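You operate a simulated robot arm through the tools that you are given. There is no shell and no other tool. Be economical: measure what you need, move in short steps, check, and stop when the job is done.

The job below is to be done with a simulated two-armed robot. You get a single attempt, and the scene is never put back.

TASK
Put the earliest-dated ribbon cassette and paper box on the yellow mat and set the printer to their size.
Fine: both come from the media drawer; shut it again. Turn the printer size dial to the size that they show. Leave the rest of the cart as it is.

It is judged by the outcome, as a careful person would: the job done as asked, and still so three seconds after it is handed in. It fails if anything else is knocked over, pushed out of place, dropped, spilled or broken.

THE ROBOT
Two 6-joint arms with two-finger parallel grippers on one trunk, on a base that drives. Base frame: it is fixed to the floor where the robot stands at the start and does not move with it; the origin is under the middle of the robot, x ahead of it, y to its left, z up. Readings come in cm, rad, newtons and seconds.
The left shoulder is at the start at [8, 21.6, 156.7], the right one opposite. Each reaches about 88.6 cm from its shoulder. Places, roughly: backup power key [50, 70, 30]; backup reset key [50, 70, 30]; backup source dial [50, 60, 30]; dock copy key [70, 0, 90]; dock eject key [70, -10, 90]; media drawer [60, 0, 70]; print key [50, 50, 100]; printer copies slider [50, 60, 100]; printer power key [50, 80, 100]; printer release lever [50, 60, 90]; scan key [70, -30, 90]; yellow mat on the print cart [50, -60, 80]. Payload 3.43 kg a hand.
The tool frame of a hand sits at the grasp point between the pads (the TCP): z along the fingers, y along the line on which they close. The tips reach 3 cm beyond it. The gripper opens to 9.4 cm. The fingers are 2.8 cm wide and 1 cm thick; the gripper's body (5 by 9.6 cm) begins 5.5 cm behind the TCP.
Orientation is that of the tool frame in the base frame, as a unit quaternion [x, y, z, w]. With the fingers straight down and closing along the base's y, the tool's x points along the base's -x, its y along +y and its z along -z.

THE INTERFACE
- The arms move only by the tool jog_arm. It takes "left_rows", "right_rows" or both (then of equal length, played together; a hand with none holds still); each is one flat list of numbers, 7 for each row, row after row: the turn, a rotation vector about the base's x, y, z in rad, then the shift along the base's x, y, z in cm, then the gripper command, from -1 (fully open) to 1 (shut), values between in proportion. In form: [ax, ay, az, x, y, z, claw, ax, ay, az, x, y, z, claw, ...]. A call has 1 to 8 rows; each row shifts and turns the commanded pose from where the row before left it. Rows are played at 5 a second. More than 5 cm and 0.15 rad between two rows, or a gripper value outside its range, and nothing of the call is played. A pose out of reach is approached as far as the arm can. The call stops where the force on the tool passes 40 N (or 10 N more than at its start, if that is more) or the arm is blocked; 0.2 s more then pass. The fingers move at their own pace (about 7.2 cm/s each) and stop on an object; they squeeze with about 41 N. The grip force told is the motor's: it shows also when the fingers shut on nothing. Time passes only in rows, and 0.2 s behind the last, so rows that do not move let the fingers close. The reply holds the time, the measured pose of the TCP, the force on the tool along the base axes, the opening and the grip force, in the units named above and with some noise, with the torque about the TCP (base axes, N m) and any sound that the robot's microphone picked up.
- Cameras (640 x 400 px; columns grow to the right, rows downward): "scene" is now at [9.24, 1.71, 171.42]; the picture's right is [0.11, -0.99, 0.00], its down [-0.92, -0.10, -0.39] and it looks along [0.38, 0.04, -0.92] (base axes); focal length 273 px, centre (320, 200). "left" rides on the left gripper at [7.6, -1.4, -10.3] in its tool frame; the picture's right is [0.18, 0.98, 0.00], its down [-0.75, 0.14, -0.64] and it looks along [-0.63, 0.12, 0.77] (tool axes); focal length 243 px, centre (320, 200). "right" rides on the right gripper at [7.6, 1.4, -10.3] in its tool frame; the picture's right is [-0.18, 0.98, 0.00], its down [-0.75, -0.14, -0.64] and it looks along [-0.63, -0.12, 0.77] (tool axes); focal length 243 px, centre (320, 200). There is no depth. A picture from a camera that has moved, and an enlarged one, comes with that camera's place and axes in the base frame and with its lens. The place of the scene camera against the robot may be out by one fixed shift of up to 2.5 cm in any direction.
- get_image(camera): a new picture of that camera. No time passes.
- lift_body(by): slides the trunk up (or, below 0, down) by that many cm; the arms and the scene camera ride with it, the base frame stays. It gives what a move gives, with no picture.
- drive_base(legs): drives the robot by 1 to 6 legs, each [ahead, left, turn to the left] in cm, cm and rad, along the robot's own axes; the way and the turn of a leg run together, so that a leg with both is an arc; at most 150 cm and 3.142 rad a leg. The arms and the cameras ride along, it lands a little off, and it stops where it bumps. It gives what a move gives.
- head_to(pan, tilt): turns the head with the scene camera to pan (to the left, within 1.501 rad either way) and tilt (down, from -0.506 to 1.204), counted from straight ahead of the robot. It gives what a move gives.
- zoom(camera, box): a new picture of the part [left, top, right, bottom] of that camera's present view, enlarged. No time passes.
- sign_off(): hands the job in; it is judged then, once.

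Go step by step. Nothing tells you exact positions but the pictures and the camera data: compare them with the known pose of the tool, close in by small moves and look again before you grip or let go. The budget is 120 turns and 92 pictures, counting those below and the enlarged ones. Unless the task says otherwise, let go and move clear before handing in, and close with one line.

The tools are called after "Call:" by a JSON object that holds its "method" and its "body". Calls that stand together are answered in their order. jog_arm: Moves the arms, as the interface text tells. Its arguments: {"type":"object","properties":{"left_rows":{"type":"array","items":{"type":"number"}},"right_rows":{"type":"array","items":{"type":"number"}}},"required":[]} The other tools are called the same way: lift_body (by) slides the trunk up or down; drive_base (legs) drives the base; head_to (pan, tilt) turns the head that bears the scene camera; get_image (camera) takes a picture; zoom (camera, box) takes an enlarged picture of a part of a camera's view; sign_off () hands the job in.

At the start:

```text
time_s: 0.0
left_position: [39.98, 22.88, 99.84]
left_ee_rot: [0.001, 1.0, 0.0, 0.002]
left_wrist_force: [-0.4, -0.2, -0.4]
left_wrist_torque: [0.0, 0.01, -0.01]
left_finger_gap: 9.41
left_finger_force: 0.0
right_position: [37.28, -11.6, 99.99]
right_ee_rot: [0.0, 1.0, 0.001, 0.002]
right_wrist_force: [-0.6, -0.6, 0.1]
right_wrist_torque: [0.04, 0.01, -0.01]
right_finger_gap: 9.43
right_finger_force: 0.2
trunk travel left (down, up): [-79.7, 4.3]
robot x, y, heading: [0.11, -0.12, -0.0]
head pan, tilt: [0.11, 1.175]
```

scene: 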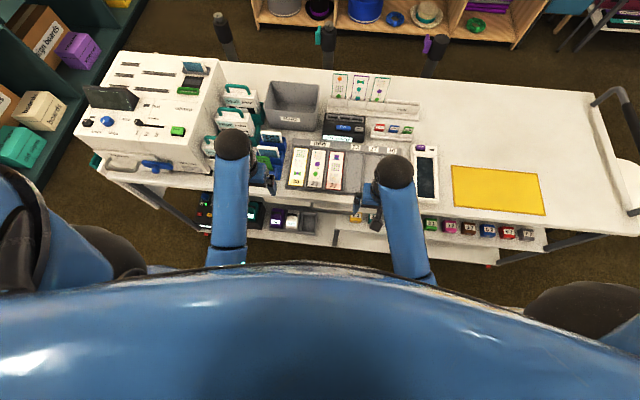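
right: 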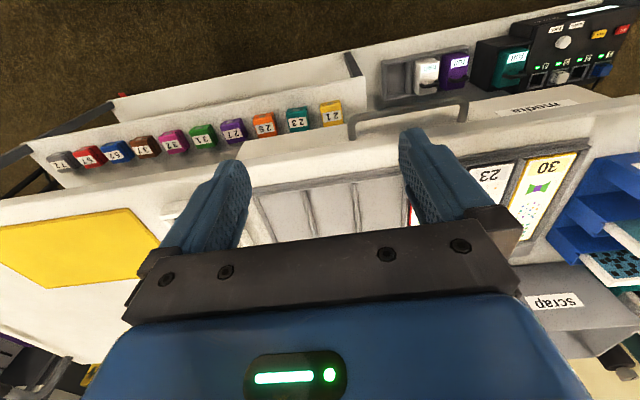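
left: 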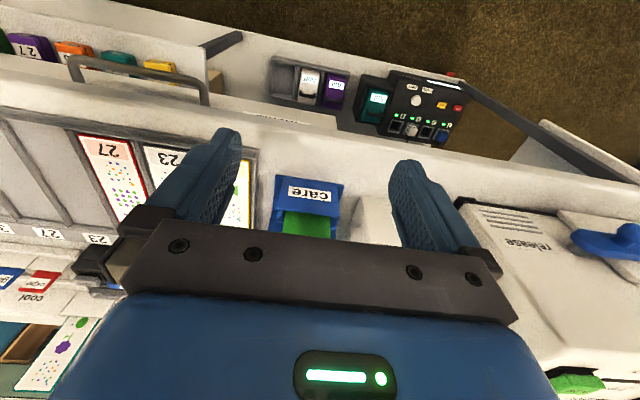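

I see the cart with the printer at left, the yellow mat at right, and the media drawer with a handle in the middle at the front. I'll look closer at the printer and the drawer.

Call:
{"method": "zoom", "body": {"camera": "scene", "box": [70, 40, 260, 190]}}

Call:
{"method": "zoom", "body": {"camera": "scene", "box": [200, 60, 460, 260]}}

```text
2.67 times, centred on (165, 115) of scene
camera zoom: at [9.24, 1.71, 171.42], right [0.11, -0.99, 0.0], down [-0.92, -0.1, -0.39], along [0.38, 0.04, -0.92], focal length 729 px, centre (733, 427)
```

zoom: 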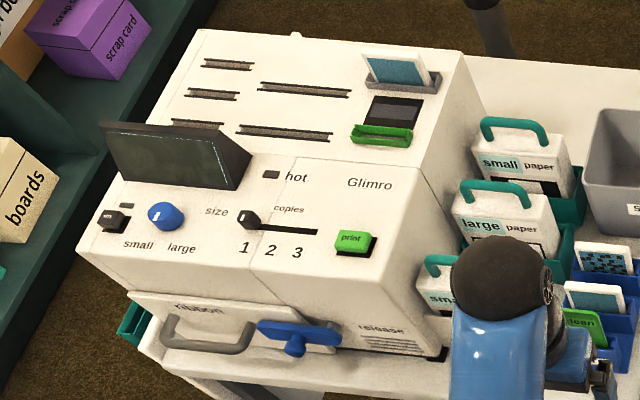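

```text
2.00 times, centred on (330, 160) of scene
camera zoom: at [9.24, 1.71, 171.42], right [0.11, -0.99, 0.0], down [-0.92, -0.1, -0.39], along [0.38, 0.04, -0.92], focal length 547 px, centre (300, 280)
```

zoom: 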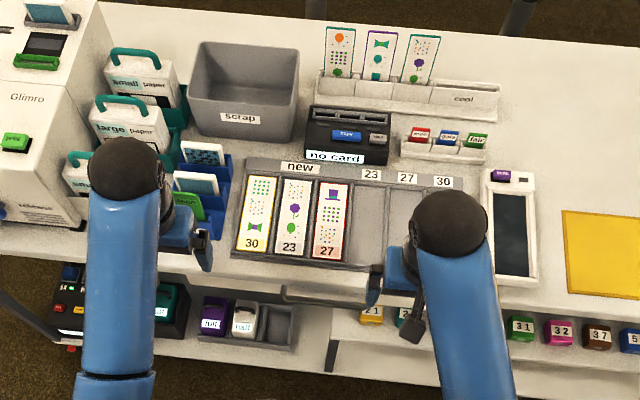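

The media drawer's handle is at about [46, 0, 73], 16 cm wide, and the size dial is the blue knob on the printer. I back off to get a front view and make room for the drawer.

Call:
{"method": "drive_base", "body": {"legs": [[-28, 0, 0]]}}

Call:
{"method": "head_to", "body": {"pan": 0, "tilt": 0.9}}

Call:
{"method": "get_image", "body": {"camera": "scene"}}

```text
time_s: 1.9
left_position: [12.63, 22.66, 99.81]
left_ee_rot: [0.003, 1.0, 0.0, 0.001]
left_wrist_force: [0.2, -0.7, 1.4]
left_wrist_torque: [-0.02, 0.01, 0.02]
left_finger_gap: 9.38
left_finger_force: 0.0
right_position: [9.84, -11.65, 99.7]
right_ee_rot: [0.002, 1.0, 0.001, 0.001]
right_wrist_force: [0.7, 0.2, -0.6]
right_wrist_torque: [0.0, 0.07, 0.01]
right_finger_gap: 9.38
right_finger_force: 0.0
trunk travel left (down, up): [-79.7, 4.3]
robot x, y, heading: [-27.71, 0.3, -0.006]
head pan, tilt: [0.11, 1.175]
```

```text
time_s: 2.7
left_position: [12.5, 22.71, 99.82]
left_ee_rot: [0.003, 1.0, 0.0, 0.002]
left_wrist_force: [-0.1, 0.0, -0.1]
left_wrist_torque: [0.0, 0.0, 0.0]
left_finger_gap: 9.41
left_finger_force: 0.0
right_position: [9.52, -11.67, 99.88]
right_ee_rot: [0.003, 1.0, 0.001, 0.002]
right_wrist_force: [0.0, -0.8, 0.3]
right_wrist_torque: [-0.03, 0.0, 0.03]
right_finger_gap: 9.38
right_finger_force: 0.0
trunk travel left (down, up): [-79.7, 4.3]
robot x, y, heading: [-27.4, 0.24, -0.006]
head pan, tilt: [0.0, 0.901]
```

```text
86 pictures are left
camera scene: at [-16.65, 1.1, 173.26], right [-0.01, -1.0, 0.0], down [-0.78, 0.0, -0.62], along [0.62, 0.0, -0.78], focal length 273 px, centre (320, 200)
```

scene: 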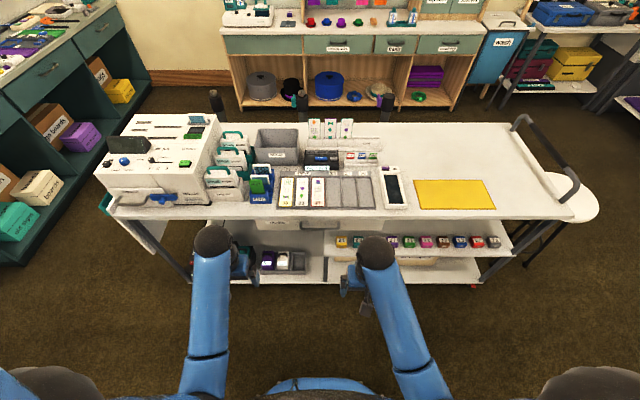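

Now I'll lower the trunk so the drawer comes within reach, and zoom at it.

Call:
{"method": "lift_body", "body": {"by": -32}}

Call:
{"method": "head_to", "body": {"pan": 0, "tilt": 0.8}}

Call:
{"method": "zoom", "body": {"camera": "scene", "box": [200, 100, 440, 250]}}

Call:
{"method": "get_image", "body": {"camera": "right"}}

```text
time_s: 5.9
left_position: [12.39, 22.79, 67.86]
left_ee_rot: [0.003, 1.0, -0.001, 0.002]
left_wrist_force: [0.5, -0.4, 0.4]
left_wrist_torque: [0.0, 0.0, 0.02]
left_finger_gap: 9.38
left_finger_force: 0.1
right_position: [9.49, -11.59, 67.87]
right_ee_rot: [0.003, 1.0, 0.001, 0.002]
right_wrist_force: [0.1, 1.3, 0.6]
right_wrist_torque: [0.03, 0.0, 0.03]
right_finger_gap: 9.41
right_finger_force: 0.1
trunk travel left (down, up): [-47.7, 36.3]
robot x, y, heading: [-27.47, -0.39, -0.006]
head pan, tilt: [0.0, 0.901]
```

```text
time_s: 6.6
left_position: [12.51, 22.72, 67.84]
left_ee_rot: [0.003, 1.0, 0.0, 0.002]
left_wrist_force: [-0.1, 0.1, 0.8]
left_wrist_torque: [0.0, -0.04, 0.02]
left_finger_gap: 9.41
left_finger_force: 0.0
right_position: [9.68, -11.58, 67.79]
right_ee_rot: [0.003, 1.0, 0.001, 0.002]
right_wrist_force: [0.3, 0.7, 0.2]
right_wrist_torque: [0.02, -0.01, 0.0]
right_finger_gap: 9.37
right_finger_force: 0.1
trunk travel left (down, up): [-47.7, 36.3]
robot x, y, heading: [-27.84, 0.23, -0.006]
head pan, tilt: [0.0, 0.799]
```

```text
2.67 times, centred on (320, 175) of scene
camera zoom: at [-16.1, 1.09, 142.05], right [-0.01, -1.0, 0.0], down [-0.72, 0.0, -0.7], along [0.7, 0.0, -0.72], focal length 729 px, centre (320, 267)
```

zoom: 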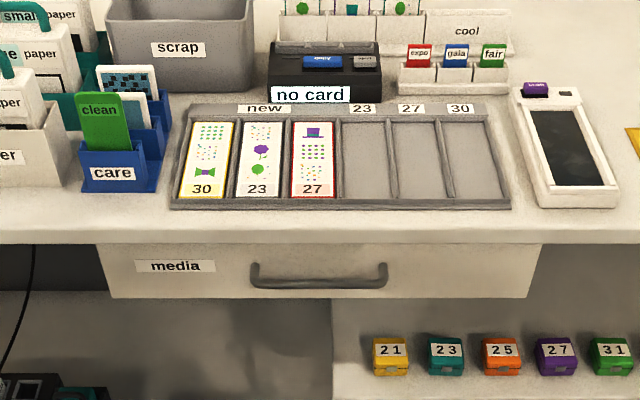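

```text
84 pictures are left
camera right: at [1.96, -10.24, 78.12], right [0.19, 0.98, 0.0], down [0.75, -0.15, 0.64], along [0.63, -0.12, -0.76], focal length 243 px, centre (320, 200)
```

right: 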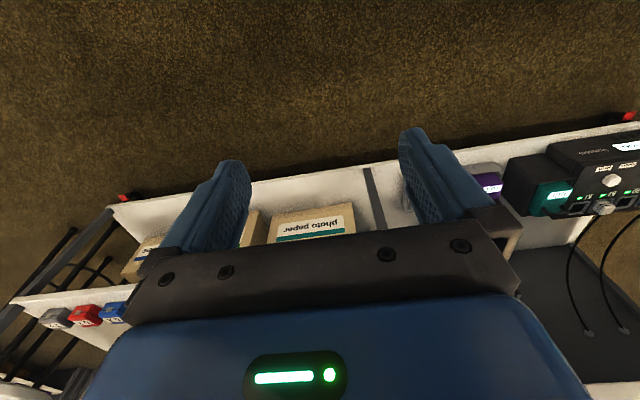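

The drawer front with its handle (about [45.5, 0, 74.5]) is plain to see. I move forward a little and turn the right hand so its fingers point ahead and close vertically on the bar.

Call:
{"method": "drive_base", "body": {"legs": [[8, 0, 0]]}}

Call:
{"method": "jog_arm", "body": {"right_rows": [0.0863, -0.0863, -0.0863, 0.5, 0.8, 0.4, 0, 0.0863, -0.0863, -0.0863, 0.5, 0.8, 0.4, 0, 0.0863, -0.0863, -0.0863, 0.5, 0.8, 0.4, 0, 0.0863, -0.0863, -0.0863, 0.5, 0.8, 0.4, 0, 0.0863, -0.0863, -0.0863, 0.5, 0.8, 0.4, 0, 0.0863, -0.0863, -0.0863, 0.5, 0.8, 0.4, 0, 0.0863, -0.0863, -0.0863, 0.5, 0.8, 0.4, 0, 0.0863, -0.0863, -0.0863, 0.5, 0.8, 0.4, 0]}}

Call:
{"method": "jog_arm", "body": {"right_rows": [0.0863, -0.0863, -0.0863, 1.5, 0.8, 0.4, 0, 0.0863, -0.0863, -0.0863, 1.5, 0.8, 0.4, 0, 0.0863, -0.0863, -0.0863, 1.5, 0.8, 0.4, 0, 0.0863, -0.0863, -0.0863, 1.5, 0.8, 0.4, 0, 0.0863, -0.0863, -0.0863, 1.5, 0.8, 0.4, 0, 0.0863, -0.0863, -0.0863, 1.5, 0.8, 0.4, 0]}}

Call:
{"method": "get_image", "body": {"camera": "right"}}

Call:
{"method": "get_image", "body": {"camera": "scene"}}

```text
time_s: 7.6
left_position: [20.4, 22.77, 67.9]
left_ee_rot: [0.003, 1.0, 0.0, 0.001]
left_wrist_force: [-0.5, 0.1, 1.0]
left_wrist_torque: [0.02, 0.01, 0.03]
left_finger_gap: 9.38
left_finger_force: 0.1
right_position: [17.53, -11.68, 67.83]
right_ee_rot: [0.002, 1.0, 0.001, 0.001]
right_wrist_force: [0.1, -0.4, 0.5]
right_wrist_torque: [0.0, 0.04, 0.01]
right_finger_gap: 9.4
right_finger_force: 0.1
trunk travel left (down, up): [-47.7, 36.3]
robot x, y, heading: [-19.59, -0.19, -0.004]
head pan, tilt: [0.0, 0.799]
```

```text
time_s: 9.4
left_position: [20.45, 22.89, 67.86]
left_ee_rot: [0.003, 1.0, 0.0, 0.003]
left_wrist_force: [-0.4, -0.5, -0.1]
left_wrist_torque: [0.03, 0.0, 0.01]
left_finger_gap: 9.43
left_finger_force: 0.0
right_position: [21.52, -5.3, 71.12]
right_ee_rot: [0.328, 0.825, 0.326, 0.326]
right_wrist_force: [0.2, 0.3, -0.7]
right_wrist_torque: [-0.02, 0.01, -0.06]
right_finger_gap: 4.7
right_finger_force: 0.1
trunk travel left (down, up): [-47.7, 36.3]
robot x, y, heading: [-19.73, 0.07, -0.004]
head pan, tilt: [0.0, 0.799]
```

```text
time_s: 10.8
left_position: [20.43, 22.77, 67.88]
left_ee_rot: [0.003, 1.0, 0.0, 0.002]
left_wrist_force: [-0.3, -0.3, 0.4]
left_wrist_torque: [0.01, -0.01, -0.02]
left_finger_gap: 9.41
left_finger_force: 0.1
right_position: [30.77, -0.52, 76.58]
right_ee_rot: [0.502, 0.505, 0.496, 0.497]
right_wrist_force: [0.0, 0.0, 0.0]
right_wrist_torque: [-0.03, 0.0, -0.01]
right_finger_gap: 4.71
right_finger_force: 0.1
right hand out of reach, approached as far as the arm can: row 6
trunk travel left (down, up): [-47.7, 36.3]
robot x, y, heading: [-20.05, -0.15, -0.005]
head pan, tilt: [0.0, 0.799]
```

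```text
83 pictures are left
camera right: at [20.7, 7.06, 78.1], right [0.01, -0.18, 0.98], down [-0.64, -0.75, -0.13], along [0.76, -0.63, -0.13], focal length 243 px, centre (320, 200)
```

right: 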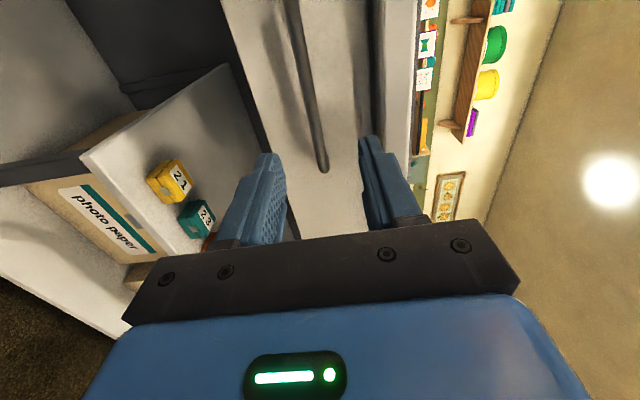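

```text
82 pictures are left
camera scene: at [-8.09, 1.14, 142.05], right [0.0, -1.0, 0.0], down [-0.72, 0.0, -0.7], along [0.7, 0.0, -0.72], focal length 273 px, centre (320, 200)
```

scene: 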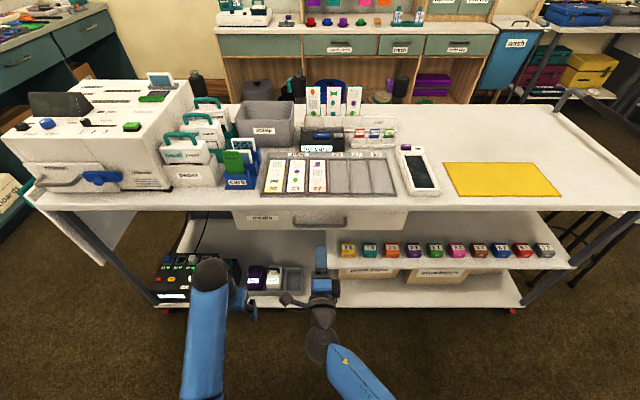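

The handle bar lies at about z 75, x 45, but the wrist ran out of bend; lowering the trunk more lets the forearm come flatter.

Call:
{"method": "lift_body", "body": {"by": -20}}

Call:
{"method": "jog_arm", "body": {"right_rows": [0, 0, 0, 0, 0, 4.5, 0, 0, 0, 0, 0, 0, 4.5, 0, 0, 0, 0, 0, 0, 4.5, 0, 0, 0, 0, 0, 0, 4.5, 0]}}

Call:
{"method": "get_image", "body": {"camera": "right"}}

```text
time_s: 13.0
left_position: [20.31, 22.89, 48.03]
left_ee_rot: [0.003, 1.0, 0.001, 0.002]
left_wrist_force: [0.1, -1.0, -0.4]
left_wrist_torque: [0.04, 0.0, 0.05]
left_finger_gap: 9.42
left_finger_force: 0.1
right_position: [30.8, -0.49, 56.66]
right_ee_rot: [0.502, 0.505, 0.495, 0.498]
right_wrist_force: [0.2, 0.1, 0.5]
right_wrist_torque: [-0.01, 0.02, 0.02]
right_finger_gap: 4.7
right_finger_force: 0.0
trunk travel left (down, up): [-27.7, 56.3]
robot x, y, heading: [-19.52, -0.36, -0.009]
head pan, tilt: [0.0, 0.799]
```

```text
time_s: 14.0
left_position: [20.47, 22.74, 47.94]
left_ee_rot: [0.002, 1.0, 0.0, 0.002]
left_wrist_force: [-0.1, 0.6, -0.2]
left_wrist_torque: [0.01, 0.0, -0.01]
left_finger_gap: 9.39
left_finger_force: 0.1
right_position: [31.06, -0.65, 74.48]
right_ee_rot: [0.503, 0.506, 0.494, 0.497]
right_wrist_force: [-0.8, 0.4, 0.0]
right_wrist_torque: [0.02, 0.0, 0.0]
right_finger_gap: 4.69
right_finger_force: 0.0
trunk travel left (down, up): [-27.7, 56.3]
robot x, y, heading: [-19.89, -0.23, -0.004]
head pan, tilt: [0.0, 0.799]
```

```text
81 pictures are left
camera right: at [20.77, 6.92, 76.12], right [0.02, -0.18, 0.98], down [-0.64, -0.75, -0.13], along [0.76, -0.63, -0.13], focal length 243 px, centre (320, 200)
```

right: 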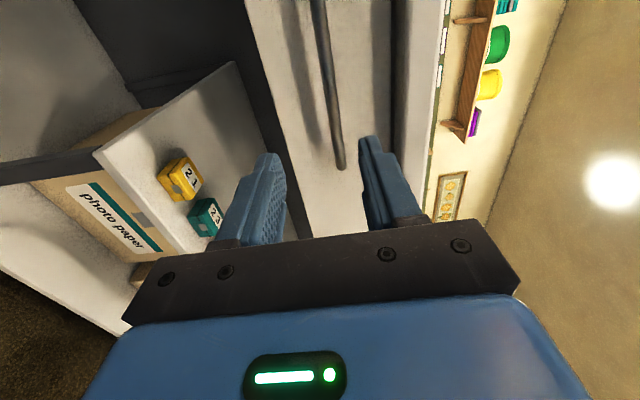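

The bar is at z about 75.3; the hand is level with it, so I advance and stop just around the bar.

Call:
{"method": "jog_arm", "body": {"right_rows": [0, 0, 0, 4, 0, 0.8, 0, 0, 0, 0, 4, 0, 0, 0, 0, 0, 0, 3, 0, 0, 0]}}

Call:
{"method": "get_image", "body": {"camera": "right"}}

```text
time_s: 14.8
left_position: [20.48, 22.76, 47.82]
left_ee_rot: [0.003, 1.0, 0.0, 0.002]
left_wrist_force: [0.3, -0.2, 0.4]
left_wrist_torque: [0.0, 0.02, -0.01]
left_finger_gap: 9.4
left_finger_force: 0.1
right_position: [42.04, -0.72, 75.25]
right_ee_rot: [0.503, 0.505, 0.495, 0.497]
right_wrist_force: [0.7, -0.1, 0.5]
right_wrist_torque: [0.02, -0.01, 0.03]
right_finger_gap: 4.7
right_finger_force: 0.0
trunk travel left (down, up): [-27.7, 56.3]
robot x, y, heading: [-19.96, 0.26, -0.007]
head pan, tilt: [0.0, 0.799]
```

```text
80 pictures are left
camera right: at [31.84, 6.95, 76.76], right [0.02, -0.18, 0.98], down [-0.64, -0.75, -0.13], along [0.76, -0.63, -0.13], focal length 243 px, centre (320, 200)
```

right: 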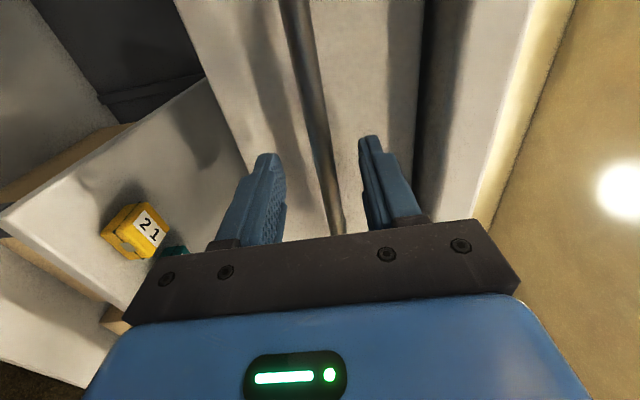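

The bar is between the pads; I go in another 2 cm and close.

Call:
{"method": "jog_arm", "body": {"right_rows": [0, 0, 0, 1, 0, 0, 0, 0, 0, 0, 1, 0, 0, 0, 0, 0, 0, 0, 0, 0, 1, 0, 0, 0, 0, 0, 0, 1, 0, 0, 0, 0, 0, 0, 1]}}

Call:
{"method": "get_image", "body": {"camera": "right"}}

```text
time_s: 16.0
left_position: [20.29, 22.74, 47.92]
left_ee_rot: [0.002, 1.0, 0.0, 0.002]
left_wrist_force: [0.6, -1.1, -0.5]
left_wrist_torque: [0.03, 0.0, -0.02]
left_finger_gap: 9.4
left_finger_force: 0.0
right_position: [43.83, -0.51, 75.54]
right_ee_rot: [0.501, 0.503, 0.497, 0.499]
right_wrist_force: [2.3, -1.3, 12.5]
right_wrist_torque: [0.29, -0.01, 0.04]
right_finger_gap: 1.62
right_finger_force: 45.4
trunk travel left (down, up): [-27.7, 56.3]
robot x, y, heading: [-19.57, 0.15, -0.004]
head pan, tilt: [0.0, 0.799]
```

```text
79 pictures are left
camera right: at [33.67, 6.96, 77.03], right [0.01, -0.18, 0.98], down [-0.64, -0.75, -0.13], along [0.77, -0.63, -0.12], focal length 243 px, centre (320, 200)
```

right: 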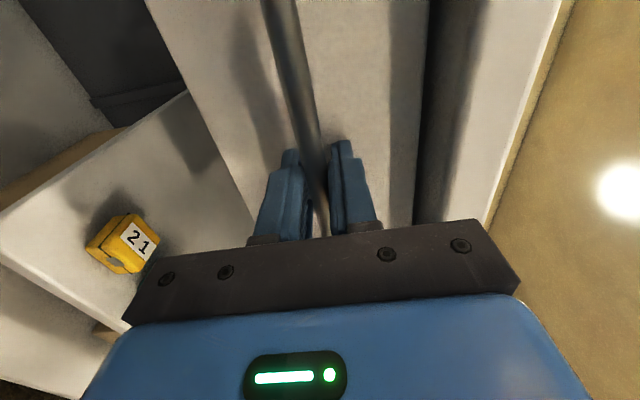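

The handle is held (gap 1.6 cm). I move the left arm outward first so the drawer can't hit it, and pull.

Call:
{"method": "jog_arm", "body": {"left_rows": [0, 0, 0, -1, 4, 0, -1, 0, 0, 0, -1, 4, 0, -1, 0, 0, 0, -1, 4, 0, -1, 0, 0, 0, -1, 4, 0, -1, 0, 0, 0, -1, 4, 0, -1]}}

Call:
{"method": "jog_arm", "body": {"right_rows": [0, 0, 0, -2.5, 0, 0, 1, 0, 0, 0, -2.5, 0, 0, 1, 0, 0, 0, -2.5, 0, 0, 1, 0, 0, 0, -2.5, 0, 0, 1, 0, 0, 0, -2.5, 0, 0, 1, 0, 0, 0, -2.5, 0, 0, 1]}}

Call:
{"method": "get_image", "body": {"camera": "scene"}}

```text
time_s: 17.2
left_position: [15.46, 42.75, 47.78]
left_ee_rot: [0.003, 1.0, 0.0, 0.003]
left_wrist_force: [-0.2, -0.2, 0.6]
left_wrist_torque: [-0.01, 0.0, 0.0]
left_finger_gap: 9.39
left_finger_force: 0.1
right_position: [43.86, -0.65, 75.5]
right_ee_rot: [0.501, 0.504, 0.496, 0.499]
right_wrist_force: [7.2, 1.7, 20.8]
right_wrist_torque: [0.31, -0.02, -0.09]
right_finger_gap: 1.65
right_finger_force: 44.9
trunk travel left (down, up): [-27.7, 56.3]
robot x, y, heading: [-19.9, 0.24, -0.006]
head pan, tilt: [0.0, 0.799]
```

```text
time_s: 18.6
left_position: [15.28, 42.52, 47.77]
left_ee_rot: [0.002, 1.0, 0.001, 0.003]
left_wrist_force: [-0.5, -0.7, -0.4]
left_wrist_torque: [-0.01, 0.0, -0.03]
left_finger_gap: 9.44
left_finger_force: 0.0
right_position: [28.72, -0.51, 75.46]
right_ee_rot: [0.501, 0.503, 0.497, 0.499]
right_wrist_force: [-2.7, -3.9, 25.4]
right_wrist_torque: [0.23, -0.04, -0.95]
right_finger_gap: 1.61
right_finger_force: 44.7
trunk travel left (down, up): [-27.7, 56.3]
robot x, y, heading: [-19.6, -0.16, -0.008]
head pan, tilt: [0.0, 0.799]
```

```text
78 pictures are left
camera scene: at [-8.43, 1.0, 122.1], right [0.0, -1.0, 0.0], down [-0.71, 0.0, -0.7], along [0.7, 0.0, -0.71], focal length 273 px, centre (320, 200)
```

scene: 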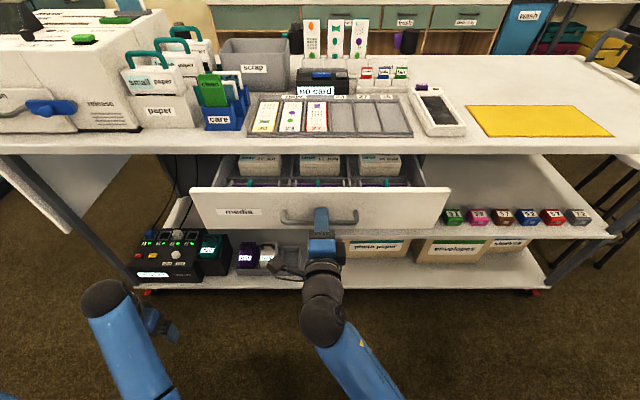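

The drawer is coming out, with three boxes behind and cassettes in front. I pull it farther.

Call:
{"method": "jog_arm", "body": {"right_rows": [0, 0, 0, -2.5, 0, -0.2, 1, 0, 0, 0, -2.5, 0, 0, 1, 0, 0, 0, -2.5, 0, 0, 1, 0, 0, 0, -2, 0, 0, 1]}}

Call:
{"method": "get_image", "body": {"camera": "scene"}}

```text
time_s: 19.6
left_position: [15.34, 42.69, 47.79]
left_ee_rot: [0.003, 1.0, 0.001, 0.004]
left_wrist_force: [0.0, -0.1, 0.6]
left_wrist_torque: [0.01, 0.01, -0.01]
left_finger_gap: 9.36
left_finger_force: 0.0
right_position: [19.13, -0.59, 75.53]
right_ee_rot: [0.5, 0.503, 0.498, 0.499]
right_wrist_force: [-2.3, -1.7, 37.9]
right_wrist_torque: [0.04, -0.05, 0.0]
right_finger_gap: 1.62
right_finger_force: 44.9
trunk travel left (down, up): [-27.7, 56.3]
robot x, y, heading: [-19.44, -0.3, -0.007]
head pan, tilt: [0.0, 0.799]
```

```text
77 pictures are left
camera scene: at [-8.46, 1.02, 122.1], right [0.0, -1.0, 0.0], down [-0.71, 0.0, -0.7], along [0.7, 0.0, -0.71], focal length 273 px, centre (320, 200)
```

scene: 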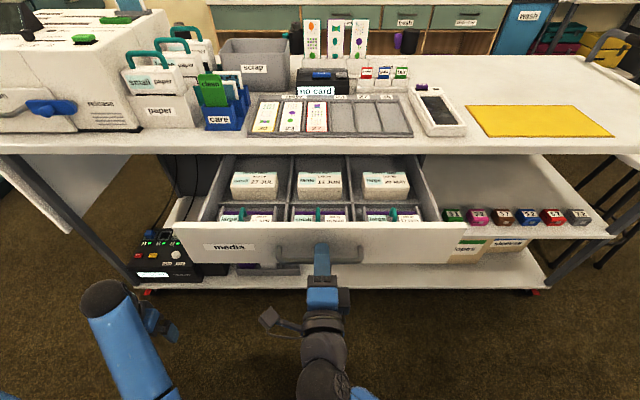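

Call:
{"method": "zoom", "body": {"camera": "scene", "box": [190, 150, 450, 270]}}

```text
2.46 times, centred on (320, 210) of scene
camera zoom: at [-8.46, 1.02, 122.1], right [0.0, -1.0, 0.0], down [-0.71, 0.0, -0.7], along [0.7, 0.0, -0.71], focal length 673 px, centre (320, 175)
```

zoom: 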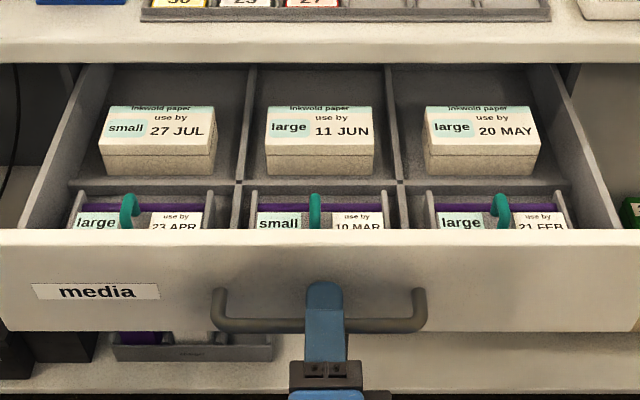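

The earliest cassette is "large 21 FEB" and the earliest paper box "large 20 MAY", both on the right side, so the size is large. I pull a bit more so the paper box clears the top.

Call:
{"method": "jog_arm", "body": {"right_rows": [0, 0, 0, -2, 0, -0.2, 1, 0, 0, 0, -2, 0, 0, 1, 0, 0, 0, -2, 0, 0, 1]}}

Call:
{"method": "zoom", "body": {"camera": "scene", "box": [190, 130, 450, 290]}}

```text
time_s: 20.2
left_position: [15.13, 43.44, 47.34]
left_ee_rot: [-0.002, 1.0, -0.002, 0.002]
left_wrist_force: [0.3, -0.2, -0.3]
left_wrist_torque: [-0.02, 0.01, 0.0]
left_finger_gap: 9.39
left_finger_force: 0.0
right_position: [18.18, -1.2, 75.61]
right_ee_rot: [0.526, 0.48, 0.483, 0.51]
right_wrist_force: [2.1, 42.4, 0.4]
right_wrist_torque: [-1.0, 0.02, 0.37]
right_finger_gap: 1.68
right_finger_force: 44.9
trunk travel left (down, up): [-27.7, 56.3]
robot x, y, heading: [-19.67, 0.43, 0.005]
head pan, tilt: [0.0, 0.799]
stopped in row 3 (right hand): the force on the tool passed its limit at 68 N (the readings are from after the stop); the commanded pose is now the measured one
```

```text
2.46 times, centred on (320, 210) of scene
camera zoom: at [-8.15, 2.0, 122.01], right [0.0, -1.0, 0.0], down [-0.72, -0.01, -0.7], along [0.7, 0.0, -0.72], focal length 673 px, centre (320, 175)
```

zoom: 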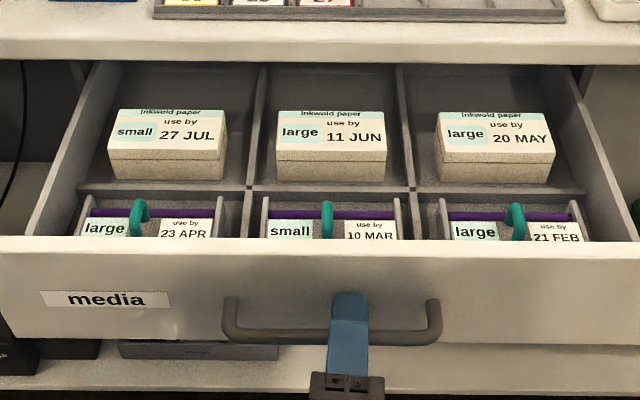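

The drawer is at its stop. I let go, back off, then raise the trunk.

Call:
{"method": "jog_arm", "body": {"right_rows": [0, 0, 0, 0, 0, 0, 0, 0, 0, 0, 0, 0, 0, 0, 0, 0, 0, 0, 0, 0, 0, 0, 0, 0, -3, 0, 0, 0, 0, 0, 0, -3, 0, 0, 0, 0, 0, 0, -3, 0, 0, 0]}}

Call:
{"method": "get_image", "body": {"camera": "right"}}

```text
time_s: 21.4
left_position: [15.4, 42.92, 47.65]
left_ee_rot: [0.0, 1.0, 0.001, 0.002]
left_wrist_force: [0.1, 0.5, 0.0]
left_wrist_torque: [0.0, 0.02, 0.03]
left_finger_gap: 9.39
left_finger_force: 0.1
right_position: [17.13, -7.3, 76.27]
right_ee_rot: [0.584, 0.402, 0.43, 0.558]
right_wrist_force: [0.3, -1.1, 0.7]
right_wrist_torque: [-0.02, -0.04, 0.02]
right_finger_gap: 4.68
right_finger_force: 0.1
trunk travel left (down, up): [-27.7, 56.3]
robot x, y, heading: [-19.85, 0.04, 0.005]
head pan, tilt: [0.0, 0.799]
stopped in row 5 (right hand): the arm was blocked; the commanded pose is now the measured one
```

```text
74 pictures are left
camera right: at [9.77, 2.94, 78.24], right [-0.07, -0.23, 0.97], down [-0.84, -0.51, -0.18], along [0.54, -0.83, -0.16], focal length 243 px, centre (320, 200)
```

right: 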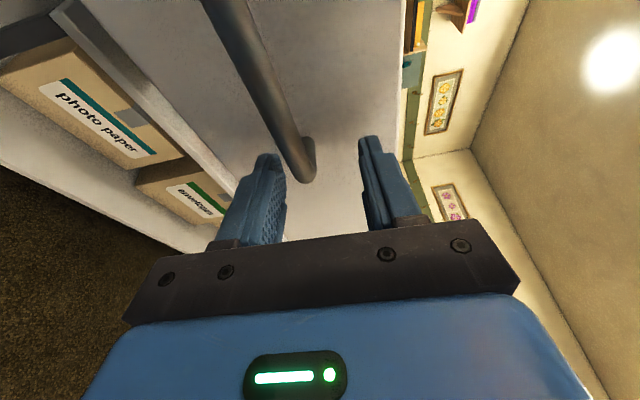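

The arm itself was blocked behind (folded against the body), not the drawer. I'll drive the base back instead to free the hand.

Call:
{"method": "drive_base", "body": {"legs": [[-14, 0, 0]]}}

Call:
{"method": "get_image", "body": {"camera": "scene"}}

```text
time_s: 22.8
left_position: [0.99, 42.99, 47.82]
left_ee_rot: [-0.001, 1.0, 0.0, 0.003]
left_wrist_force: [-1.0, -0.4, -0.2]
left_wrist_torque: [-0.03, -0.02, -0.05]
left_finger_gap: 9.39
left_finger_force: 0.1
right_position: [3.03, -7.14, 76.34]
right_ee_rot: [0.582, 0.403, 0.43, 0.56]
right_wrist_force: [-1.6, -0.5, 0.8]
right_wrist_torque: [0.03, -0.02, 0.01]
right_finger_gap: 4.7
right_finger_force: 0.1
trunk travel left (down, up): [-27.7, 56.3]
robot x, y, heading: [-34.06, 0.28, 0.005]
head pan, tilt: [0.0, 0.799]
```

```text
73 pictures are left
camera scene: at [-22.4, 1.31, 122.06], right [0.0, -1.0, 0.0], down [-0.72, 0.0, -0.7], along [0.7, 0.0, -0.72], focal length 273 px, centre (320, 200)
```

scene: 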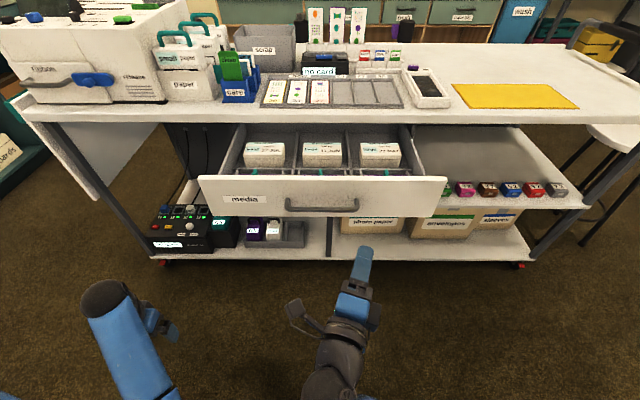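

All is clear. I raise the trunk and turn the right hand fingers-down, closing along x, for a look into the drawer.

Call:
{"method": "lift_body", "body": {"by": 30}}

Call:
{"method": "jog_arm", "body": {"right_rows": [0.0187, 0.142, 0.0257, 0, -0.5, 0, -1, 0.0187, 0.142, 0.0257, 0, -0.5, 0, -1, 0.0187, 0.142, 0.0257, 0, -0.5, 0, -1, 0.0187, 0.142, 0.0257, 0, -0.5, 0, -1, 0.0187, 0.142, 0.0257, 0, -0.5, 0, -1, 0.0187, 0.142, 0.0257, 0, -0.5, 0, -1]}}

Call:
{"method": "jog_arm", "body": {"right_rows": [0.0187, 0.142, 0.0257, 2, -0.5, 0, -1, 0.0187, 0.142, 0.0257, 2, -0.5, 0, -1, 0.0187, 0.142, 0.0257, 2, -0.5, 0, -1, 0.0187, 0.142, 0.0257, 2, -0.5, 0, -1, 0.0187, 0.142, 0.0257, 2, -0.5, 0, -1]}}

```text
time_s: 25.8
left_position: [1.03, 43.08, 77.55]
left_ee_rot: [0.0, 1.0, 0.0, 0.003]
left_wrist_force: [-0.2, -0.1, 0.3]
left_wrist_torque: [-0.02, 0.03, 0.0]
left_finger_gap: 9.38
left_finger_force: 0.1
right_position: [3.2, -7.21, 106.1]
right_ee_rot: [0.582, 0.403, 0.428, 0.562]
right_wrist_force: [0.1, -0.4, -0.3]
right_wrist_torque: [0.02, 0.01, -0.04]
right_finger_gap: 4.73
right_finger_force: 0.0
trunk travel left (down, up): [-57.7, 26.3]
robot x, y, heading: [-33.73, 0.28, 0.004]
head pan, tilt: [0.0, 0.799]
```

```text
time_s: 27.1
left_position: [1.07, 42.98, 77.69]
left_ee_rot: [-0.001, 1.0, 0.001, 0.001]
left_wrist_force: [0.0, 0.6, 0.9]
left_wrist_torque: [0.04, 0.01, 0.01]
left_finger_gap: 9.42
left_finger_force: 0.2
right_position: [7.89, -6.38, 98.36]
right_ee_rot: [0.705, 0.616, 0.217, 0.278]
right_wrist_force: [0.4, -0.2, -0.2]
right_wrist_torque: [0.01, -0.03, 0.01]
right_finger_gap: 9.41
right_finger_force: 0.0
right hand out of reach, approached as far as the arm can: row 1, 2, 3, 4, 5, 6
trunk travel left (down, up): [-57.7, 26.3]
robot x, y, heading: [-34.18, -0.05, 0.001]
head pan, tilt: [0.0, 0.799]
```

```text
time_s: 28.4
left_position: [1.11, 42.99, 77.64]
left_ee_rot: [-0.001, 1.0, 0.0, 0.001]
left_wrist_force: [0.0, 0.0, -0.1]
left_wrist_torque: [-0.01, 0.0, 0.01]
left_finger_gap: 9.4
left_finger_force: 0.0
right_position: [23.43, -8.39, 83.89]
right_ee_rot: [0.708, 0.706, 0.0, -0.002]
right_wrist_force: [-0.4, -1.2, 0.7]
right_wrist_torque: [0.03, 0.03, 0.01]
right_finger_gap: 9.39
right_finger_force: 0.1
right hand out of reach, approached as far as the arm can: row 1, 2, 3, 4, 5
trunk travel left (down, up): [-57.7, 26.3]
robot x, y, heading: [-33.66, 0.38, 0.004]
head pan, tilt: [0.0, 0.799]
```

The hand ended lower than commanded; I raise it slightly and look.

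Call:
{"method": "jog_arm", "body": {"right_rows": [0, 0, 0, 0, -1, 3, -1]}}

Call:
{"method": "get_image", "body": {"camera": "right"}}

Call:
{"method": "get_image", "body": {"camera": "scene"}}

```text
time_s: 28.8
left_position: [1.06, 42.94, 77.71]
left_ee_rot: [-0.001, 1.0, 0.0, 0.001]
left_wrist_force: [-0.1, 0.1, -0.5]
left_wrist_torque: [-0.02, 0.03, 0.01]
left_finger_gap: 9.4
left_finger_force: 0.0
right_position: [24.91, -8.99, 84.94]
right_ee_rot: [0.707, 0.707, -0.001, -0.001]
right_wrist_force: [-0.4, -0.5, 0.0]
right_wrist_torque: [-0.02, -0.01, -0.03]
right_finger_gap: 9.39
right_finger_force: 0.1
right hand out of reach, approached as far as the arm can: row 1
trunk travel left (down, up): [-57.7, 26.3]
robot x, y, heading: [-34.09, 0.13, 0.007]
head pan, tilt: [0.0, 0.799]
```

```text
72 pictures are left
camera right: at [26.43, -1.49, 95.22], right [0.98, -0.18, 0.0], down [-0.14, -0.75, 0.64], along [-0.12, -0.63, -0.77], focal length 243 px, centre (320, 200)
```

right: 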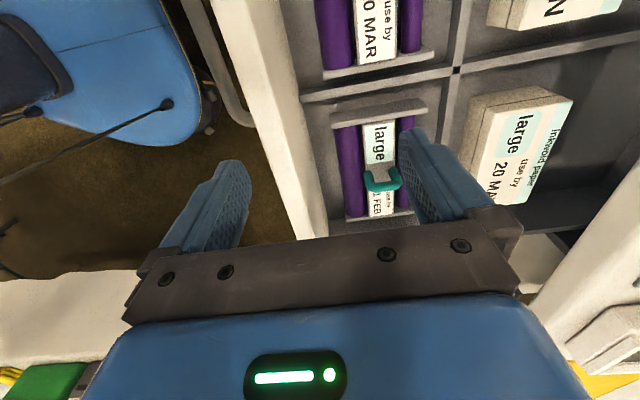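

```text
71 pictures are left
camera scene: at [-22.2, 1.29, 152.04], right [0.0, -1.0, 0.0], down [-0.72, 0.0, -0.7], along [0.7, 0.0, -0.72], focal length 273 px, centre (320, 200)
```

scene: 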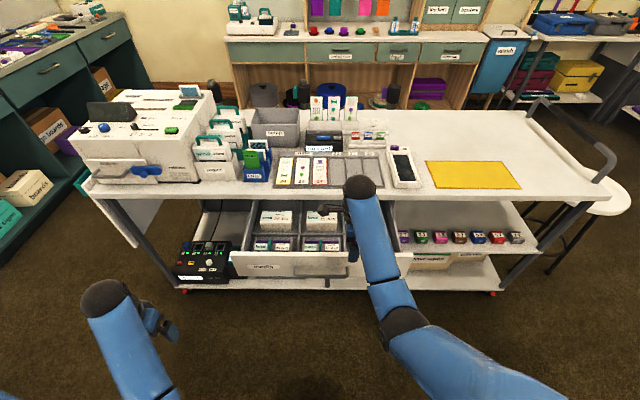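

I see the target cassette (large, 21 FEB) at about [30, -15.6] with a small teal handle, and the large 20 MAY box behind it. I move the hand back within reach, right over the cassette.

Call:
{"method": "jog_arm", "body": {"right_rows": [0, 0, 0, 4, 0, -2, -1, 0, 0, 0, 4, 0, -3, -1, 0, 0, 0, 4, 0, -3, -1, 0, 0, 0, 4, 0, -3, -1]}}

Call:
{"method": "get_image", "body": {"camera": "right"}}

```text
time_s: 29.4
left_position: [1.14, 43.05, 77.62]
left_ee_rot: [0.0, 1.0, 0.002, 0.001]
left_wrist_force: [0.5, -0.9, -0.7]
left_wrist_torque: [-0.01, 0.03, -0.01]
left_finger_gap: 9.39
left_finger_force: 0.1
right_position: [32.99, -9.17, 81.6]
right_ee_rot: [0.708, 0.707, 0.007, 0.007]
right_wrist_force: [0.2, 0.0, -0.4]
right_wrist_torque: [0.04, 0.02, 0.01]
right_finger_gap: 9.39
right_finger_force: 0.0
right hand out of reach, approached as far as the arm can: row 3
trunk travel left (down, up): [-57.7, 26.3]
robot x, y, heading: [-33.7, 0.28, -0.001]
head pan, tilt: [0.0, 0.799]
stopped in row 3 (right hand): the force on the tool passed its limit at 55 N (the readings are from after the stop); the commanded pose is now the measured one
```

```text
70 pictures are left
camera right: at [34.4, -1.59, 91.87], right [0.98, -0.19, 0.02], down [-0.15, -0.76, 0.64], along [-0.1, -0.63, -0.77], focal length 243 px, centre (320, 200)
```

right: 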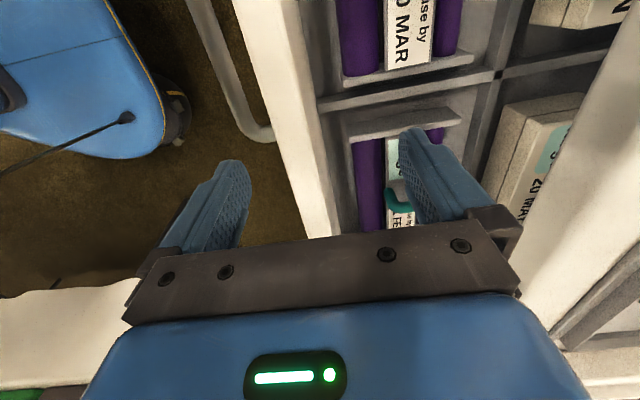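

Something was touched at about z 79 (fingertips), so I raise the hand right away and look from above.

Call:
{"method": "jog_arm", "body": {"right_rows": [0, 0, 0, 0, 0, 3, -1, 0, 0, 0, 0, 0, 4, -1, 0, 0, 0, 0, 0, 4, -1]}}

Call:
{"method": "get_image", "body": {"camera": "right"}}

Call:
{"method": "zoom", "body": {"camera": "scene", "box": [180, 100, 460, 300]}}

```text
time_s: 30.2
left_position: [1.03, 43.04, 77.58]
left_ee_rot: [0.0, 1.0, -0.001, 0.002]
left_wrist_force: [-0.5, -0.6, 0.8]
left_wrist_torque: [-0.03, -0.01, -0.01]
left_finger_gap: 9.41
left_finger_force: 0.1
right_position: [33.45, -8.97, 92.76]
right_ee_rot: [0.707, 0.707, 0.009, 0.006]
right_wrist_force: [-0.2, -0.3, 0.0]
right_wrist_torque: [-0.01, -0.01, 0.01]
right_finger_gap: 9.4
right_finger_force: 0.0
trunk travel left (down, up): [-57.7, 26.3]
robot x, y, heading: [-34.01, 0.1, 0.002]
head pan, tilt: [0.0, 0.799]
```

```text
69 pictures are left
camera right: at [34.69, -1.42, 103.07], right [0.98, -0.19, 0.02], down [-0.16, -0.76, 0.64], along [-0.1, -0.63, -0.77], focal length 243 px, centre (320, 200)
```

right: 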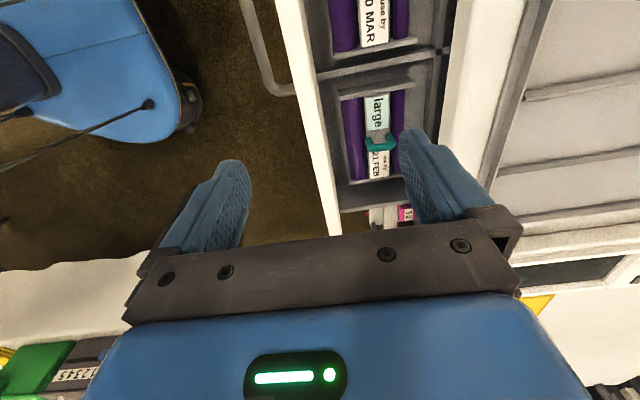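

```text
2.00 times, centred on (320, 200) of scene
camera zoom: at [-22.24, 1.31, 152.04], right [0.0, -1.0, 0.0], down [-0.72, 0.0, -0.7], along [0.7, 0.0, -0.72], focal length 547 px, centre (320, 200)
```

zoom: 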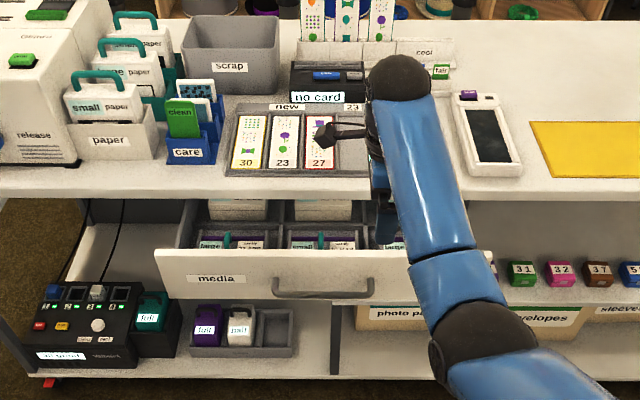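

My front finger caught the drawer front and pushed the drawer in about 10 cm; nothing inside seems upset. The front panel's top edge is at x about 31.5, so I'll pinch it from above and pull it open again.

Call:
{"method": "jog_arm", "body": {"right_rows": [0, 0, 0, -1.9, 0, 0, 0.2, 0, 0, 0, 0, 0, -3, 0.2, 0, 0, 0, 0, 0, -3, 0.2, 0, 0, 0, 0, 0, -2, 0.2]}}

Call:
{"method": "get_image", "body": {"camera": "right"}}

```text
time_s: 31.2
left_position: [0.99, 43.04, 77.74]
left_ee_rot: [-0.001, 1.0, 0.001, 0.002]
left_wrist_force: [0.4, -0.2, -0.3]
left_wrist_torque: [-0.02, 0.0, 0.0]
left_finger_gap: 9.41
left_finger_force: 0.2
right_position: [31.77, -8.8, 84.42]
right_ee_rot: [0.708, 0.706, 0.01, 0.007]
right_wrist_force: [-1.0, -0.6, -0.5]
right_wrist_torque: [0.02, -0.03, -0.01]
right_finger_gap: 3.77
right_finger_force: 0.1
right hand out of reach, approached as far as the arm can: row 1
trunk travel left (down, up): [-57.7, 26.3]
robot x, y, heading: [-33.78, 0.02, -0.001]
head pan, tilt: [0.0, 0.799]
```

```text
67 pictures are left
camera right: at [33.18, -1.31, 94.66], right [0.98, -0.19, 0.02], down [-0.16, -0.76, 0.64], along [-0.1, -0.63, -0.77], focal length 243 px, centre (320, 200)
```

right: 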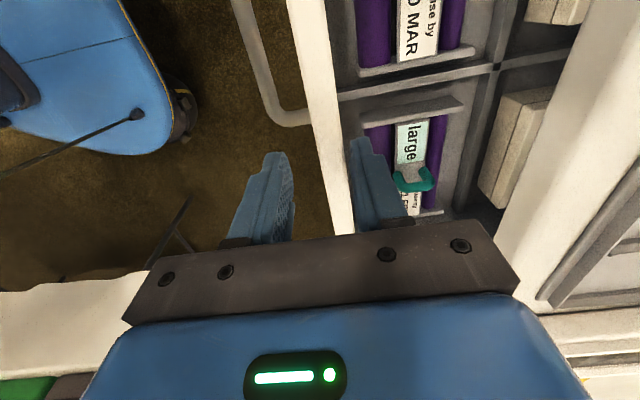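

The panel edge is slightly to the rear of the gap's centre; I shift by 0.8 cm and come down a bit.

Call:
{"method": "jog_arm", "body": {"right_rows": [0, 0, 0, 0.8, 0, 0, 0.1, 0, 0, 0, 0, 0, -2, 0.1]}}

Call:
{"method": "get_image", "body": {"camera": "right"}}

```text
time_s: 31.8
left_position: [1.08, 42.86, 77.58]
left_ee_rot: [-0.002, 1.0, 0.0, 0.001]
left_wrist_force: [-0.5, 0.4, -0.6]
left_wrist_torque: [-0.02, 0.03, 0.02]
left_finger_gap: 9.4
left_finger_force: 0.2
right_position: [32.45, -8.87, 82.3]
right_ee_rot: [0.708, 0.707, 0.008, 0.006]
right_wrist_force: [-0.4, -0.2, -0.7]
right_wrist_torque: [0.0, 0.03, -0.01]
right_finger_gap: 4.24
right_finger_force: 0.1
trunk travel left (down, up): [-57.7, 26.3]
robot x, y, heading: [-33.69, 0.28, 0.001]
head pan, tilt: [0.0, 0.799]
```

```text
66 pictures are left
camera right: at [33.86, -1.43, 92.61], right [0.98, -0.19, 0.02], down [-0.16, -0.76, 0.64], along [-0.1, -0.63, -0.77], focal length 243 px, centre (320, 200)
```

right: 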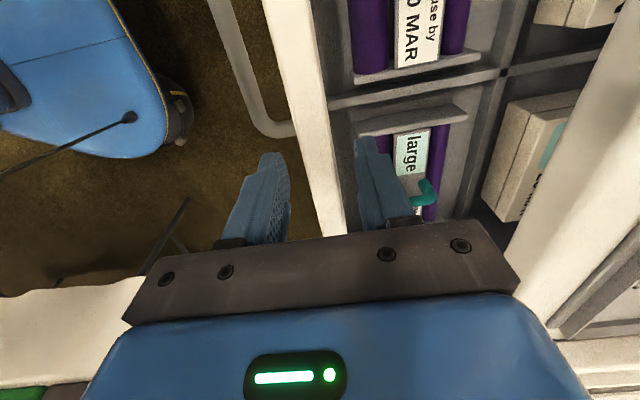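

Now the panel is centred between the fingers. I go down 2.5 cm more, pinch it, and pull back.

Call:
{"method": "jog_arm", "body": {"right_rows": [0, 0, 0, 0, 0, -1.3, 0.1, 0, 0, 0, 0, 0, -1.2, 0.1, 0, 0, 0, 0, 0, 0, 1, 0, 0, 0, 0, 0, 0, 1, 0, 0, 0, 0, 0, 0, 1]}}

```text
time_s: 33.0
left_position: [1.18, 43.0, 77.58]
left_ee_rot: [-0.001, 1.0, 0.0, 0.002]
left_wrist_force: [-0.4, -0.3, 0.0]
left_wrist_torque: [0.02, 0.02, -0.01]
left_finger_gap: 9.37
left_finger_force: 0.1
right_position: [32.56, -9.12, 79.88]
right_ee_rot: [0.708, 0.706, 0.009, 0.006]
right_wrist_force: [2.1, -0.1, 0.1]
right_wrist_torque: [0.16, 0.95, -0.23]
right_finger_gap: 2.07
right_finger_force: 45.2
trunk travel left (down, up): [-57.7, 26.3]
robot x, y, heading: [-33.85, 0.31, 0.007]
head pan, tilt: [0.0, 0.799]
```

Call:
{"method": "jog_arm", "body": {"right_rows": [0, 0, 0, -2, 0, 0, 1, 0, 0, 0, -2, 0, 0, 1, 0, 0, 0, -2, 0, 0, 1, 0, 0, 0, -2, 0, 0, 1, 0, 0, 0, -1.5, 0, 0, 1]}}

Call:
{"method": "get_image", "body": {"camera": "right"}}

```text
time_s: 34.2
left_position: [1.02, 43.1, 77.62]
left_ee_rot: [-0.001, 1.0, 0.001, 0.001]
left_wrist_force: [-0.8, -1.5, 0.3]
left_wrist_torque: [0.01, 0.0, -0.01]
left_finger_gap: 9.41
left_finger_force: 0.1
right_position: [22.85, -8.97, 79.78]
right_ee_rot: [0.707, 0.707, 0.008, 0.005]
right_wrist_force: [-1.4, 4.8, -3.4]
right_wrist_torque: [0.36, 0.6, -0.28]
right_finger_gap: 2.09
right_finger_force: 45.2
trunk travel left (down, up): [-57.7, 26.3]
robot x, y, heading: [-33.94, 0.13, -0.002]
head pan, tilt: [0.0, 0.799]
```

```text
65 pictures are left
camera right: at [24.29, -1.45, 90.1], right [0.98, -0.18, 0.02], down [-0.15, -0.76, 0.64], along [-0.1, -0.63, -0.77], focal length 243 px, centre (320, 200)
```

right: 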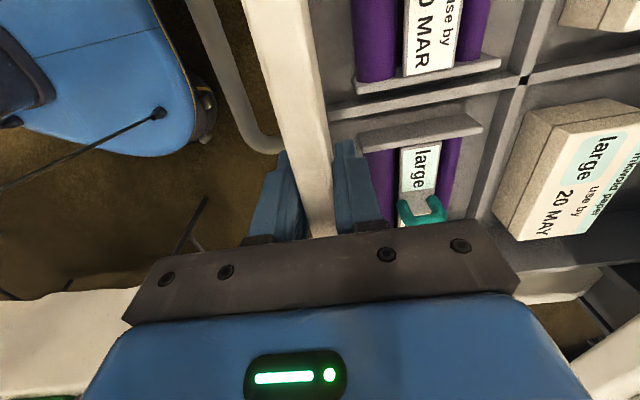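

The drawer is open again. I release the panel and go straight up using the trunk.

Call:
{"method": "jog_arm", "body": {"right_rows": [0, 0, 0, 0, 0, 0, 0.1, 0, 0, 0, 0, 0, 0, 0.1, 0, 0, 0, 0, 0, 0, 0.1]}}

Call:
{"method": "lift_body", "body": {"by": 12}}

Call:
{"method": "jog_arm", "body": {"right_rows": [0, 0, 0, 3, -2, 0, 0, 0, 0, 0, 3, -2, 0, 0]}}

Call:
{"method": "get_image", "body": {"camera": "right"}}

```text
time_s: 35.0
left_position: [1.06, 42.95, 77.72]
left_ee_rot: [-0.001, 1.0, 0.0, 0.001]
left_wrist_force: [-0.2, 1.0, 0.3]
left_wrist_torque: [-0.02, 0.01, 0.02]
left_finger_gap: 9.38
left_finger_force: 0.0
right_position: [22.97, -9.05, 79.79]
right_ee_rot: [0.707, 0.707, 0.009, 0.007]
right_wrist_force: [-0.3, 0.2, 0.1]
right_wrist_torque: [0.02, -0.04, 0.03]
right_finger_gap: 4.23
right_finger_force: 0.1
trunk travel left (down, up): [-57.7, 26.3]
robot x, y, heading: [-34.03, 0.34, 0.004]
head pan, tilt: [0.0, 0.799]
```

```text
time_s: 36.5
left_position: [1.04, 42.97, 89.62]
left_ee_rot: [-0.001, 1.0, 0.0, 0.003]
left_wrist_force: [0.2, 0.3, -0.2]
left_wrist_torque: [0.01, 0.01, -0.02]
left_finger_gap: 9.41
left_finger_force: 0.0
right_position: [23.04, -9.03, 91.78]
right_ee_rot: [0.707, 0.707, 0.009, 0.006]
right_wrist_force: [0.0, 0.1, -0.2]
right_wrist_torque: [0.02, 0.02, -0.02]
right_finger_gap: 4.23
right_finger_force: 0.0
trunk travel left (down, up): [-69.7, 14.3]
robot x, y, heading: [-33.76, -0.03, -0.001]
head pan, tilt: [0.0, 0.799]
```

```text
time_s: 37.1
left_position: [1.1, 43.02, 89.73]
left_ee_rot: [-0.001, 1.0, 0.001, 0.002]
left_wrist_force: [-0.2, 0.4, -0.2]
left_wrist_torque: [-0.01, 0.0, 0.0]
left_finger_gap: 9.42
left_finger_force: 0.0
right_position: [29.16, -13.14, 91.73]
right_ee_rot: [0.708, 0.707, 0.008, 0.007]
right_wrist_force: [-0.2, -0.5, -0.7]
right_wrist_torque: [0.02, 0.02, -0.04]
right_finger_gap: 4.71
right_finger_force: 0.1
trunk travel left (down, up): [-69.7, 14.3]
robot x, y, heading: [-33.67, 0.03, 0.002]
head pan, tilt: [0.0, 0.799]
```

```text
64 pictures are left
camera right: at [30.38, -5.65, 102.09], right [0.98, -0.19, 0.02], down [-0.15, -0.76, 0.64], along [-0.1, -0.63, -0.77], focal length 243 px, centre (320, 200)
```

right: 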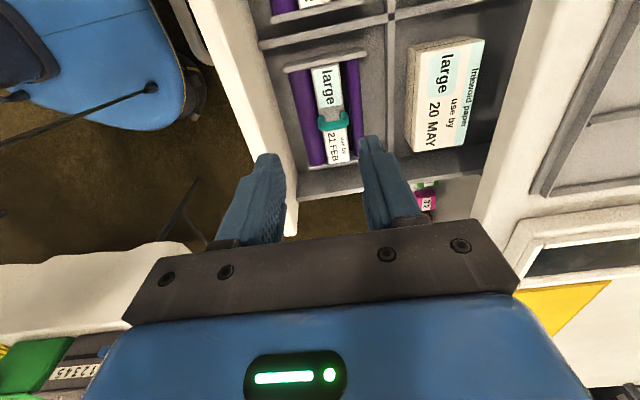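

The view is clear: cassette handle top at about [30.8, -16.8, 74.5]. I zoom in to understand the handle before gripping.

Call:
{"method": "zoom", "body": {"camera": "right", "box": [260, 30, 400, 190]}}

Call:
{"method": "zoom", "body": {"camera": "scene", "box": [200, 160, 440, 310]}}

```text
2.50 times, centred on (330, 110) of right
camera zoom: at [30.38, -5.65, 102.09], right [0.98, -0.19, 0.02], down [-0.15, -0.76, 0.64], along [-0.1, -0.63, -0.77], focal length 606 px, centre (295, 425)
```

zoom: 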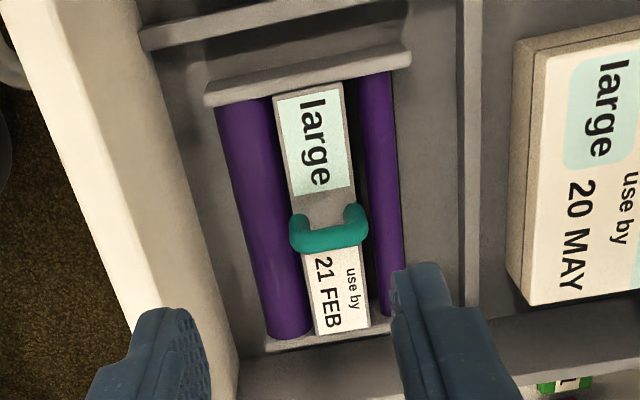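

```text
2.67 times, centred on (320, 235) of scene
camera zoom: at [-22.08, 1.22, 164.03], right [0.0, -1.0, 0.0], down [-0.72, 0.0, -0.7], along [0.7, 0.0, -0.72], focal length 729 px, centre (320, 107)
```

zoom: 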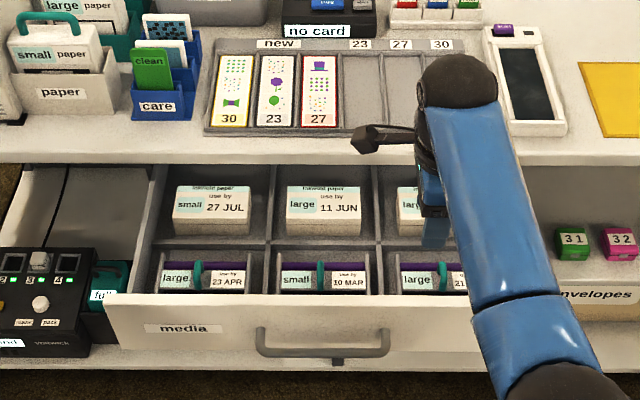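

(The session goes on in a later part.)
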